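You operate a simulated robot arm through the tools that you are given. There is no shell and no other tool. Be economical: measure what you need, move in short steps, check, and stop when the job is done.

Carry out the task below with a simulated robot arm. There is one attempt and no reset: what you move stays moved.

TASK
Slide the white cloth along the side table until it stands next to the black cartridge.
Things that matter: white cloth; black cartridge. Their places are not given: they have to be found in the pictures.

It is judged by the outcome, as a careful person would: the job done as asked, and still so three seconds after it is handed in. It fails if anything else is knocked over, pushed out of place, dropped, spilled or broken.

THE ROBOT
A 7-joint arm with a two-finger parallel gripper, fixed in place. Base frame: the origin is at the foot of the arm, x ahead of it, y to its left, z up; the work surface is at about z = 0. Lengths are in m, angles in degrees, forces in N, time in s.
With the tool pointing down near the work surface it reaches from about 0.24 to 0.62 m from the base axis. Its first joint turns from -66.0 to 66.0 degrees. Payload 2.6 kg.
Tool frame: the origin (TCP) lies between the finger pads and is the grasp point; the fingertips stand 0.03 m ahead of it; z points along the fingers, y is the line along which they close. The gripper opens to 0.094 m. The fingers are 0.028 m wide and 0.01 m thick; the gripper's body (0.05 by 0.096 m) begins 0.055 m behind the TCP.
Orientation is that of the tool frame in the base frame, as a unit quaternion [x, y, z, w]. With the fingers straight down and closing along the base's y, the tool's x points along the base's -x, its y along +y and its z along -z.

THE INTERFACE
- The arm moves only by the tool move_arm. Its arguments are lists of equal length, an entry for each row: "linear": the shift along the tool's x, y, z in m, a list of three; "rot": the turn, a rotation vector about the tool's x, y, z in degrees, a list of three; "fingers": the gripper command, from -1 (fully open) to 1 (shut), values between in proportion. In form: {"linear": [[dx, dy, dz], ...], "rot": [[ax, ay, az], ...], "fingers": [fingers, ...]}. A call has 1 to 12 rows; each row shifts and turns the commanded pose from where the row before left it, along the tool's axes as they then stand. A row lasts 0.2 s, in which the tool goes at most 0.05 m and 8.6 degrees; a call with a longer step from one row to the next is refused whole, and so is a gripper value outside its range. A pose out of reach is approached as far as the arm can. The call stops where the force on the tool passes 40 N (or 10 N more than at its start, if that is more) or the arm is blocked; 0.2 s more then pass. The fingers move at their own pace (about 0.072 m/s each) and stop on an object; they squeeze with about 32 N. The grip force told is the motor's: it shows also when the fingers shut on nothing. Time passes only in rows, and 0.2 s behind the last, so rows that do not move let the fingers close. It gives the time, the measured TCP pose, the force on the tool (base axes), the opening and the grip force at its end, in the units of the frame above (readings bear some noise).
- Cameras (640 x 400 px; columns grow to the right, rows downward): "scene" is fixed at [0.0412, 0.4349, 0.57]; the picture's right is [-0.73, -0.68, 0.00], its down [-0.35, 0.38, -0.85] and it looks along [0.58, -0.63, -0.52] (base axes); focal length 310 px, centre (320, 200). "wrist" rides on the gripper at [-0.037, 0, -0.058] in the tool frame; the picture's right is [0.00, -1.00, 0.00], its down [0.97, 0.00, -0.24] and it looks along [0.24, 0.00, 0.97] (tool axes); focal length 218 px, centre (320, 200).
- camera(camera): a new picture of that camera. No time passes.
- measure_at(camera, pixels): for up to 12 pixels [column, row] of the newest picture of that camera ("zoom" is the newest enlarged one), the place [x, y, z] in the base frame of the surface seen there, good to about 0.002 m. No time passes.
- inspect(camera, box): a new picture of the part [left, top, right, bottom] of that camera's present view, enlarged. No time passes.
- hand_in(): hands the job in; it is judged then, once.

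Work in short steps. Measure before you move; look again where a grasp or a placing could have gone wrong, and mend it. You have 60 turns and 26 pictures in all, the two below and enlarged ones among them. Open the gripper and draw the arm clear of the work before you hand the job in, unless the task says otherwise; then end with one line.

The tools are called after "Call:" as a command line: name --argument value ..., lists and objects as JSON in quotes. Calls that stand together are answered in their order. move_arm: Moves the arm, as the interface text tells. Its arguments: {"type":"object","properties":{"linear":{"type":"array","items":{"type":"array","items":{"type":"number"}}},"rot":{"type":"array","items":{"type":"array","items":{"type":"number"}}},"fingers":{"type":"array","items":{"type":"number"}}},"required":["linear","rot","fingers"]} The other tools are called the same way: camera (camera) takes a picture; measure_at (camera, pixels) gives the place of the surface under pixels of a picture; inspect (camera, box) takes an enlarged picture of a part of a camera's view; hand_in () hands the job in.

At the start:

```text
clock: 0.0
eef_pos: [0.335, 0.004, 0.2247]
tcp_rot: [0.001, 1.0, 0.0, 0.0]
wrist_force: [0.1, -0.4, -0.3]
width: 0.0939
finger_force: 0.0
```

scene: 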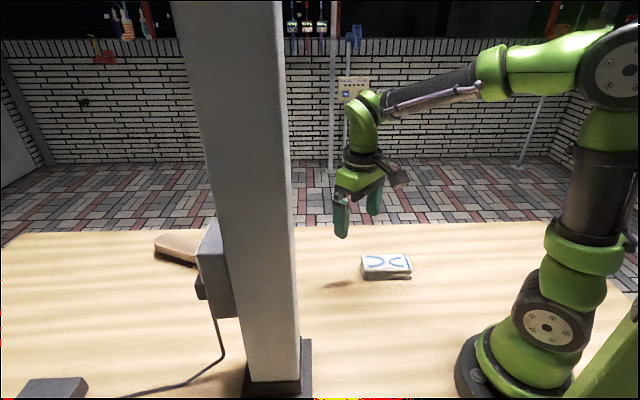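
wrist: 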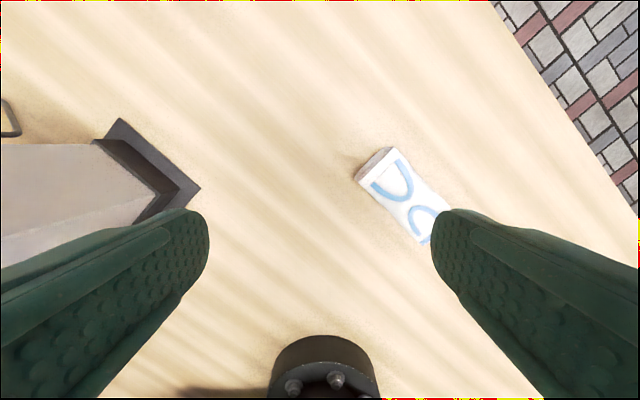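

The folded white cloth appears at scene (387,265). There are dark objects at (52,388) and (210,270), and a pillar that blocks part of the view. I'll enlarge and measure these.

Call:
inspect --camera "scene" --box '[0, 220, 320, 400]'

Call:
measure_at --camera "scene" --pixels '[[363, 256], [407, 256], [411, 272], [362, 275], [387, 265], [52, 386], [210, 260], [180, 245], [275, 390], [202, 290], [330, 300]]'

Call:
measure_at --camera "wrist" --pixels '[[357, 178], [388, 150], [398, 150], [446, 212], [418, 245], [372, 190], [320, 370], [120, 125], [195, 188], [8, 118], [60, 180], [360, 160]]'

```text
2.00 times, centred on (160, 310) of scene
```

zoom: 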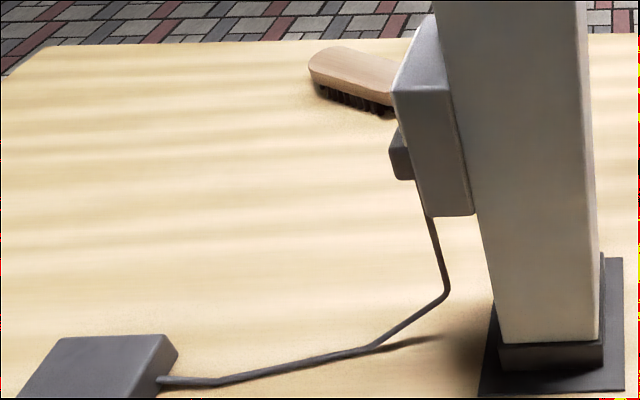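

```text
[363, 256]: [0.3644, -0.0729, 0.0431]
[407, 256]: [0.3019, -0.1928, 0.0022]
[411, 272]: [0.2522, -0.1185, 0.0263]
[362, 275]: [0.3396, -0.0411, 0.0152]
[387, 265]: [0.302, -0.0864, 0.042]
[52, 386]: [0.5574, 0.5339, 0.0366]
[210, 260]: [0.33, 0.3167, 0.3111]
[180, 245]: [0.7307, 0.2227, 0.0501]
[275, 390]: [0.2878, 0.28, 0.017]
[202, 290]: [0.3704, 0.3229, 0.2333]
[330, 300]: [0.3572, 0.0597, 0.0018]
```

```text
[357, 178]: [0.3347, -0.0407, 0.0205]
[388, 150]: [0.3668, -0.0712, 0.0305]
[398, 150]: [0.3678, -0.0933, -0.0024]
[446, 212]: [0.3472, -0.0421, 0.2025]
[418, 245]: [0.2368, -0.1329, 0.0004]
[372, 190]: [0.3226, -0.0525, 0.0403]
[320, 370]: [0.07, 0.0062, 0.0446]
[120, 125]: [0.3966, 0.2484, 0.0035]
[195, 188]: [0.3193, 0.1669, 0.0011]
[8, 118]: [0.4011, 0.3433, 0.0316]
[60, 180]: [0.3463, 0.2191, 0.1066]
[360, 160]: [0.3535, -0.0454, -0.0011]
```

The cartridge isn't in view; it is probably hidden behind the pillar or further out. I'll move the arm forward and tilt the wrist camera outward to look.

Call:
move_arm --linear '[[-0.02, 0, -0.02], [-0.02, 0, -0.02], [-0.02, 0, -0.01], [-0.02, 0, 0], [0, 0, 0], [0, 0, 0], [0, 0, 0]]' --rot '[[0, 0, 0], [0, 0, 0], [0, 0, 0], [0, -8, 0], [0, -8, 0], [0, -8, 0], [0, -8, 0]]' --fingers '[-1, -1, -1, -1, -1, -1, -1]'

Call:
camera --camera "wrist"

```text
clock: 1.6
eef_pos: [0.4154, 0.0051, 0.2749]
tcp_rot: [0.001, 0.961, 0.0, 0.276]
wrist_force: [-0.1, -0.7, -0.4]
width: 0.094
finger_force: 0.1
```

```text
22 pictures are left
```

wrist: 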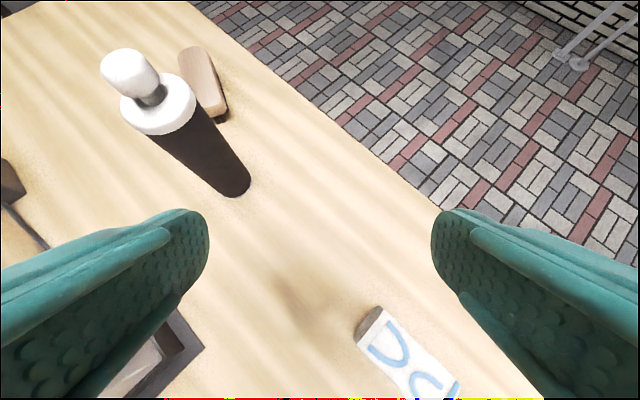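

A tall black cartridge with a white nozzle stands at wrist (200,150), behind the pillar. I'll measure it, the brush beside it, and the cloth.

Call:
inspect --camera "wrist" --box '[300, 280, 500, 400]'

Call:
measure_at --camera "wrist" --pixels '[[215, 197], [233, 199], [251, 188], [230, 185], [240, 170], [200, 150], [158, 110], [128, 72], [210, 88], [222, 122], [182, 52], [254, 180]]'

Call:
measure_at --camera "wrist" --pixels '[[355, 340], [378, 307], [384, 310], [367, 350], [458, 385], [410, 395], [375, 325], [363, 345]]'

```text
3.20 times, centred on (400, 340) of wrist
```

zoom: 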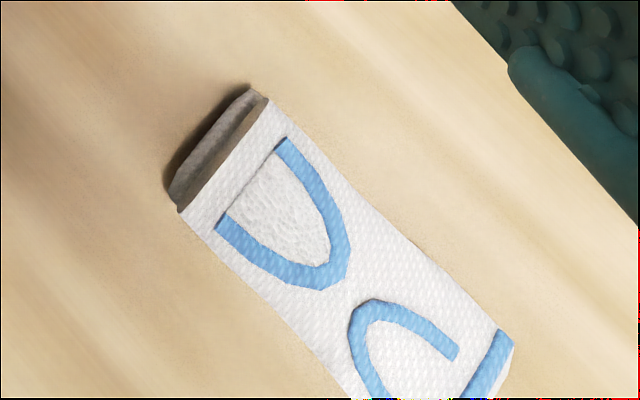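

```text
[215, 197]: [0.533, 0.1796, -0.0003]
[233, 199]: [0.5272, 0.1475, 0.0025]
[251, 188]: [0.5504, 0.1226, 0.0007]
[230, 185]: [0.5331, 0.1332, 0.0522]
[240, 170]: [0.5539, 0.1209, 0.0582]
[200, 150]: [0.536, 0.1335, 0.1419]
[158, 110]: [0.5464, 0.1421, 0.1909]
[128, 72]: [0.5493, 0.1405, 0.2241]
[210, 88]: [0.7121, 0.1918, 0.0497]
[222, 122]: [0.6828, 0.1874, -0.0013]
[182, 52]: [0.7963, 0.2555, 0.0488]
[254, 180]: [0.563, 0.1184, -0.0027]
```

```text
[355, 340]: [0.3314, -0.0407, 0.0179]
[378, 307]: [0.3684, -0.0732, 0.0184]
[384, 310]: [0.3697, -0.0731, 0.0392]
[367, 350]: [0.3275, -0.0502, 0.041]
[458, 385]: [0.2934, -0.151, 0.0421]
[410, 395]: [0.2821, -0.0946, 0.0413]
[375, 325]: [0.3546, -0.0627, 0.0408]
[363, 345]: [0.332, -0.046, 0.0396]
```

The cloth is about 0.11 × 0.048 × 0.042, centred near (0.31,-0.096), with its long axis about 45° toward the cartridge. The cartridge stands at about (0.557,0.145) with a radius of about 0.025. I'll level the tool, go above the rear half of the cloth and turn to close across its width.

Call:
move_arm --linear '[[0, 0, 0], [0, 0, 0], [0, 0, 0], [0, 0, 0], [0.0295, -0.0288, 0], [0.0295, -0.0288, 0], [0.0295, -0.0288, 0], [0.0295, -0.0288, 0], [0, 0, 0]]' --rot '[[0, 8, 0], [0, 8, 0], [0, 8, 0], [0, 8, 0], [0, 0, 0], [0, 0, 0], [0, 0, 0], [0, 0, 0], [0, 0, 0]]' --fingers '[-1, -1, -1, -1, -1, -1, -1, -1, -1]'

Call:
move_arm --linear '[[0, 0, 0.02], [0, 0, 0.02], [0, 0, 0.02], [0, 0, 0.02], [0, 0, 0.01], [0, 0, 0], [0, 0, 0]]' --rot '[[0, 0, -7.6], [0, 0, -7.6], [0, 0, -7.6], [0, 0, -7.6], [0, 0, -7.6], [0, 0, -7.5], [0, 0, 0]]' --fingers '[-1, -1, -1, -1, -1, -1, -1]'

Call:
camera --camera "wrist"

Call:
camera --camera "scene"

```text
clock: 3.6
eef_pos: [0.2949, -0.1112, 0.2739]
tcp_rot: [0.0, 1.0, 0.0, 0.0]
wrist_force: [0.3, 0.4, 0.8]
width: 0.0942
finger_force: 0.1
```

```text
clock: 5.2
eef_pos: [0.2967, -0.1094, 0.1849]
tcp_rot: [-0.388, 0.922, 0.0, -0.001]
wrist_force: [0.1, -0.2, -0.4]
width: 0.0941
finger_force: 0.0
```

```text
20 pictures are left
```

wrist: 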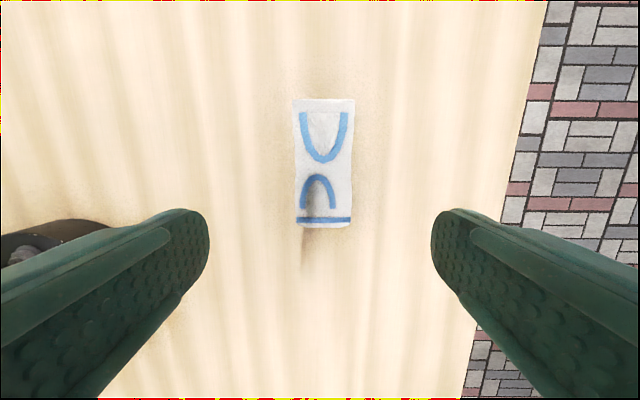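

```text
19 pictures are left
```

scene: 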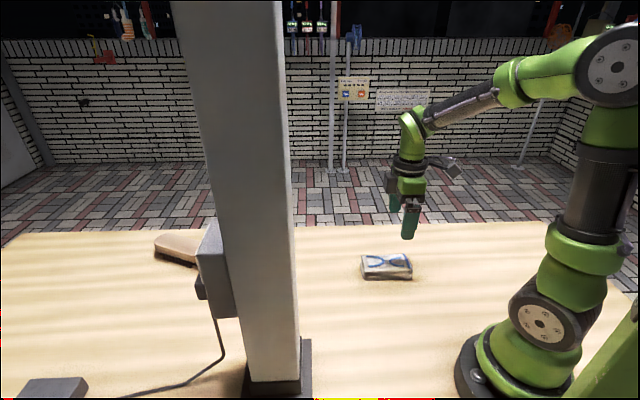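

The gripper is aligned with the cloth, which sits at wrist columns 295–355 and rows 98–228. I'll measure its edges for centring.

Call:
measure_at --camera "wrist" --pixels '[[298, 102], [352, 102], [299, 160], [349, 160], [299, 222], [350, 222], [324, 102], [324, 222]]'

```text
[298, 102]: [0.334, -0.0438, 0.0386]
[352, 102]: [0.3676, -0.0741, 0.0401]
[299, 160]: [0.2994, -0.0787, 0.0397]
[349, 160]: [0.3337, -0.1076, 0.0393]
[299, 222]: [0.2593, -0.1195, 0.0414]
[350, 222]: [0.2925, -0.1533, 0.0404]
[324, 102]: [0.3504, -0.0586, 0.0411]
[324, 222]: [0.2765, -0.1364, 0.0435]
```

The centring offset is about 4 mm along tool −y. I'll correct it and descend to TCP z ≈ 0.042.

Call:
move_arm --linear '[[0, -0.0039, 0.0], [0, 0, 0.035], [0, 0, 0.035], [0, 0, 0.035], [0, 0, 0.025], [0, 0, 0.013], [0, 0, 0]]' --rot '[[0, 0, 0], [0, 0, 0], [0, 0, 0], [0, 0, 0], [0, 0, 0], [0, 0, 0], [0, 0, 0]]' --fingers '[-1, -1, -1, -1, -1, -1, -1]'

Call:
move_arm --linear '[[0, 0, 0], [0, 0, 0], [0, 0, 0], [0, 0, 0]]' --rot '[[0, 0, 0], [0, 0, 0], [0, 0, 0], [0, 0, 0]]' --fingers '[0.1, 0.1, 0.1, 0.1]'

Call:
camera --camera "wrist"

```text
clock: 6.8
eef_pos: [0.2992, -0.1141, 0.0429]
tcp_rot: [-0.386, 0.922, 0.0, 0.0]
wrist_force: [-0.7, 0.6, -0.7]
width: 0.0936
finger_force: 0.0
```

```text
clock: 7.8
eef_pos: [0.2983, -0.115, 0.042]
tcp_rot: [-0.387, 0.922, 0.0, 0.0]
wrist_force: [0.6, 0.5, -0.4]
width: 0.0597
finger_force: 31.6
```

```text
18 pictures are left
```

wrist: 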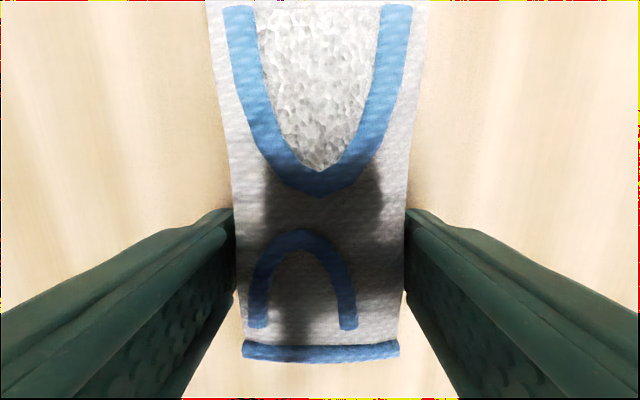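

The cloth is gripped (width 0.060, 32 N) and still on the table. Its front end is about 0.26 m from the cartridge, straight along tool −x, so I'll slide 0.20 m first and check.

Call:
move_arm --linear '[[-0.01, 0, 0], [-0.02, 0, 0], [-0.02, 0, 0], [-0.02, 0, 0], [-0.02, 0, 0], [-0.02, 0, 0], [-0.02, 0, 0], [-0.02, 0, 0], [-0.02, 0, 0], [-0.02, 0, 0], [-0.01, 0, 0], [0, 0, 0]]' --rot '[[0, 0, 0], [0, 0, 0], [0, 0, 0], [0, 0, 0], [0, 0, 0], [0, 0, 0], [0, 0, 0], [0, 0, 0], [0, 0, 0], [0, 0, 0], [0, 0, 0], [0, 0, 0]]' --fingers '[0.1, 0.1, 0.1, 0.1, 0.1, 0.1, 0.1, 0.1, 0.1, 0.1, 0.1, 0.1]'

Call:
camera --camera "wrist"

Call:
camera --camera "scene"

```text
clock: 10.4
eef_pos: [0.4391, 0.0296, 0.0407]
tcp_rot: [-0.387, 0.922, 0.0, 0.0]
wrist_force: [-2.2, -3.2, 8.0]
width: 0.0595
finger_force: 32.0
```

```text
17 pictures are left
```

wrist: 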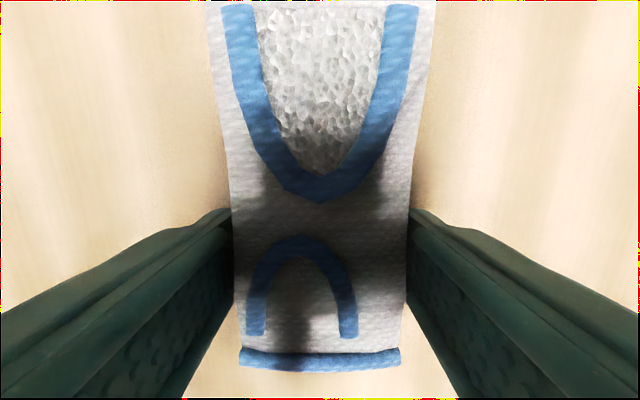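

```text
16 pictures are left
```

scene: 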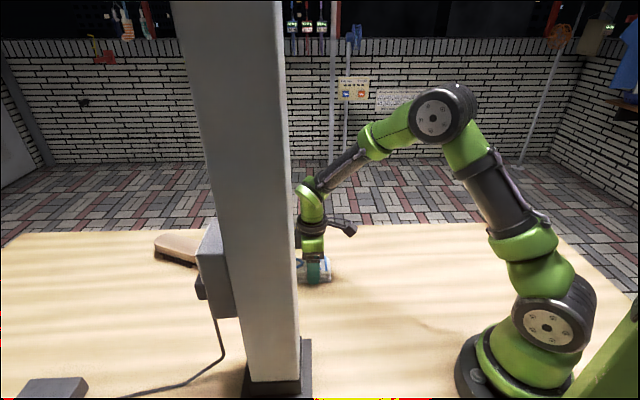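

The cloth is tracking the gripper cleanly, with an estimated gap of about 6 cm left. I'll slide 0.045 m more, then release, lift and look.

Call:
move_arm --linear '[[-0.01, 0, 0], [-0.01, 0, 0], [-0.01, 0, 0], [-0.01, 0, 0], [-0.005, 0, 0], [0, 0, 0]]' --rot '[[0, 0, 0], [0, 0, 0], [0, 0, 0], [0, 0, 0], [0, 0, 0], [0, 0, 0]]' --fingers '[0.1, 0.1, 0.1, 0.1, 0.1, 0.1]'

Call:
move_arm --linear '[[0, 0, 0], [0, 0, 0], [0, 0, 0], [0, 0, -0.02], [0, 0, -0.03], [0, 0, -0.03], [0.03, 0, -0.02], [0.04, 0, -0.03], [0.04, 0, -0.03], [0.04, 0, 0], [0.03, 0, 0]]' --rot '[[0, 0, 0], [0, 0, 0], [0, 0, 0], [0, 0, 0], [0, 0, 0], [0, 0, 0], [0, 0, 0], [0, 0, 0], [0, 0, 0], [0, 0, 0], [0, 0, 0]]' --fingers '[-0.4, -0.6, -0.8, -0.8, -0.8, -0.8, -0.8, -0.8, -0.8, -0.8, -0.8]'

Call:
camera --camera "wrist"

```text
clock: 11.8
eef_pos: [0.4717, 0.0631, 0.0408]
tcp_rot: [-0.387, 0.922, 0.0, 0.0]
wrist_force: [0.2, -0.1, -0.3]
width: 0.0594
finger_force: 31.7
```

```text
clock: 14.2
eef_pos: [0.3479, -0.0662, 0.199]
tcp_rot: [-0.387, 0.922, 0.0, 0.001]
wrist_force: [0.2, 0.2, -0.3]
width: 0.0844
finger_force: 0.0
```

```text
15 pictures are left
```

wrist: 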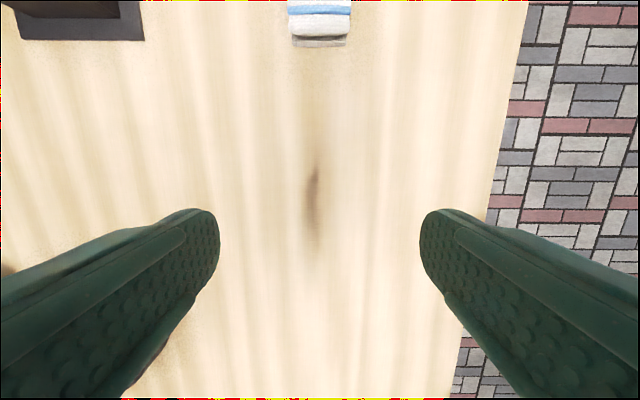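

The cloth's rear end is at the top of the view. I'll tilt the camera outward to see the gap.

Call:
move_arm --linear '[[0, 0, -0.02], [0, 0, -0.02], [0, 0, 0], [0, 0, 0], [0, 0, 0]]' --rot '[[0, -8, 0], [0, -8, 0], [0, -8, 0], [0, -8, 0], [0, 0, 0]]' --fingers '[-1, -1, -1, -1, -1]'

Call:
camera --camera "wrist"

Call:
inspect --camera "wrist" --box '[240, 0, 400, 160]'

```text
clock: 15.4
eef_pos: [0.3439, -0.0686, 0.2409]
tcp_rot: [-0.371, 0.886, 0.107, 0.255]
wrist_force: [-0.9, -0.7, 0.0]
width: 0.0938
finger_force: 0.0
```

```text
14 pictures are left
```

wrist: 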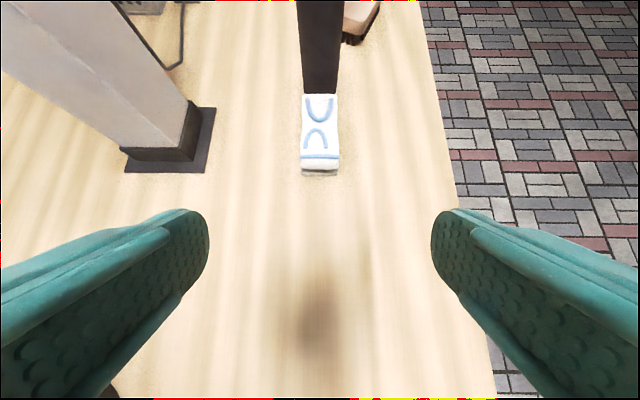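

```text
2.50 times, centred on (320, 80) of wrist
```

zoom: 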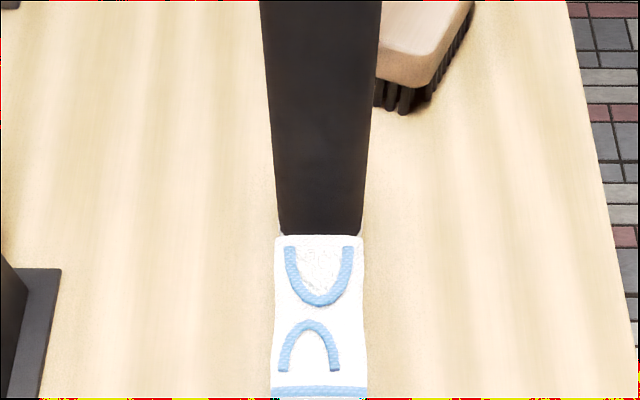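

Call:
measure_at --camera "zoom" --pixels '[[280, 242], [320, 240], [358, 242], [320, 225], [290, 222], [350, 222], [320, 150], [277, 190], [364, 190], [320, 380]]'

```text
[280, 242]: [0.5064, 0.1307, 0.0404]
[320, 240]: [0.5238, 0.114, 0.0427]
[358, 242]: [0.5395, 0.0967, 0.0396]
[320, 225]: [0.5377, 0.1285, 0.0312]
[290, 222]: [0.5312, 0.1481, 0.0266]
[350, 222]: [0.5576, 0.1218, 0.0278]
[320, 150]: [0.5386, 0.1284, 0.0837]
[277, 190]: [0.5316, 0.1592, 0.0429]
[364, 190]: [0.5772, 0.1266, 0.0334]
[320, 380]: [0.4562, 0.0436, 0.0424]
```

The cloth's front end is at (0.524,0.114) and the cartridge's near face is at (0.538,0.1285). That leaves a gap of about 2 cm, with the cartridge upright and untouched. The gripper is open and clear, so I'm handing in.

Call:
hand_in

```text
The job is handed in.
```

The white cloth was slid along the table and now rests about 2 cm from the black cartridge, which is still upright; I saw nothing else disturbed.
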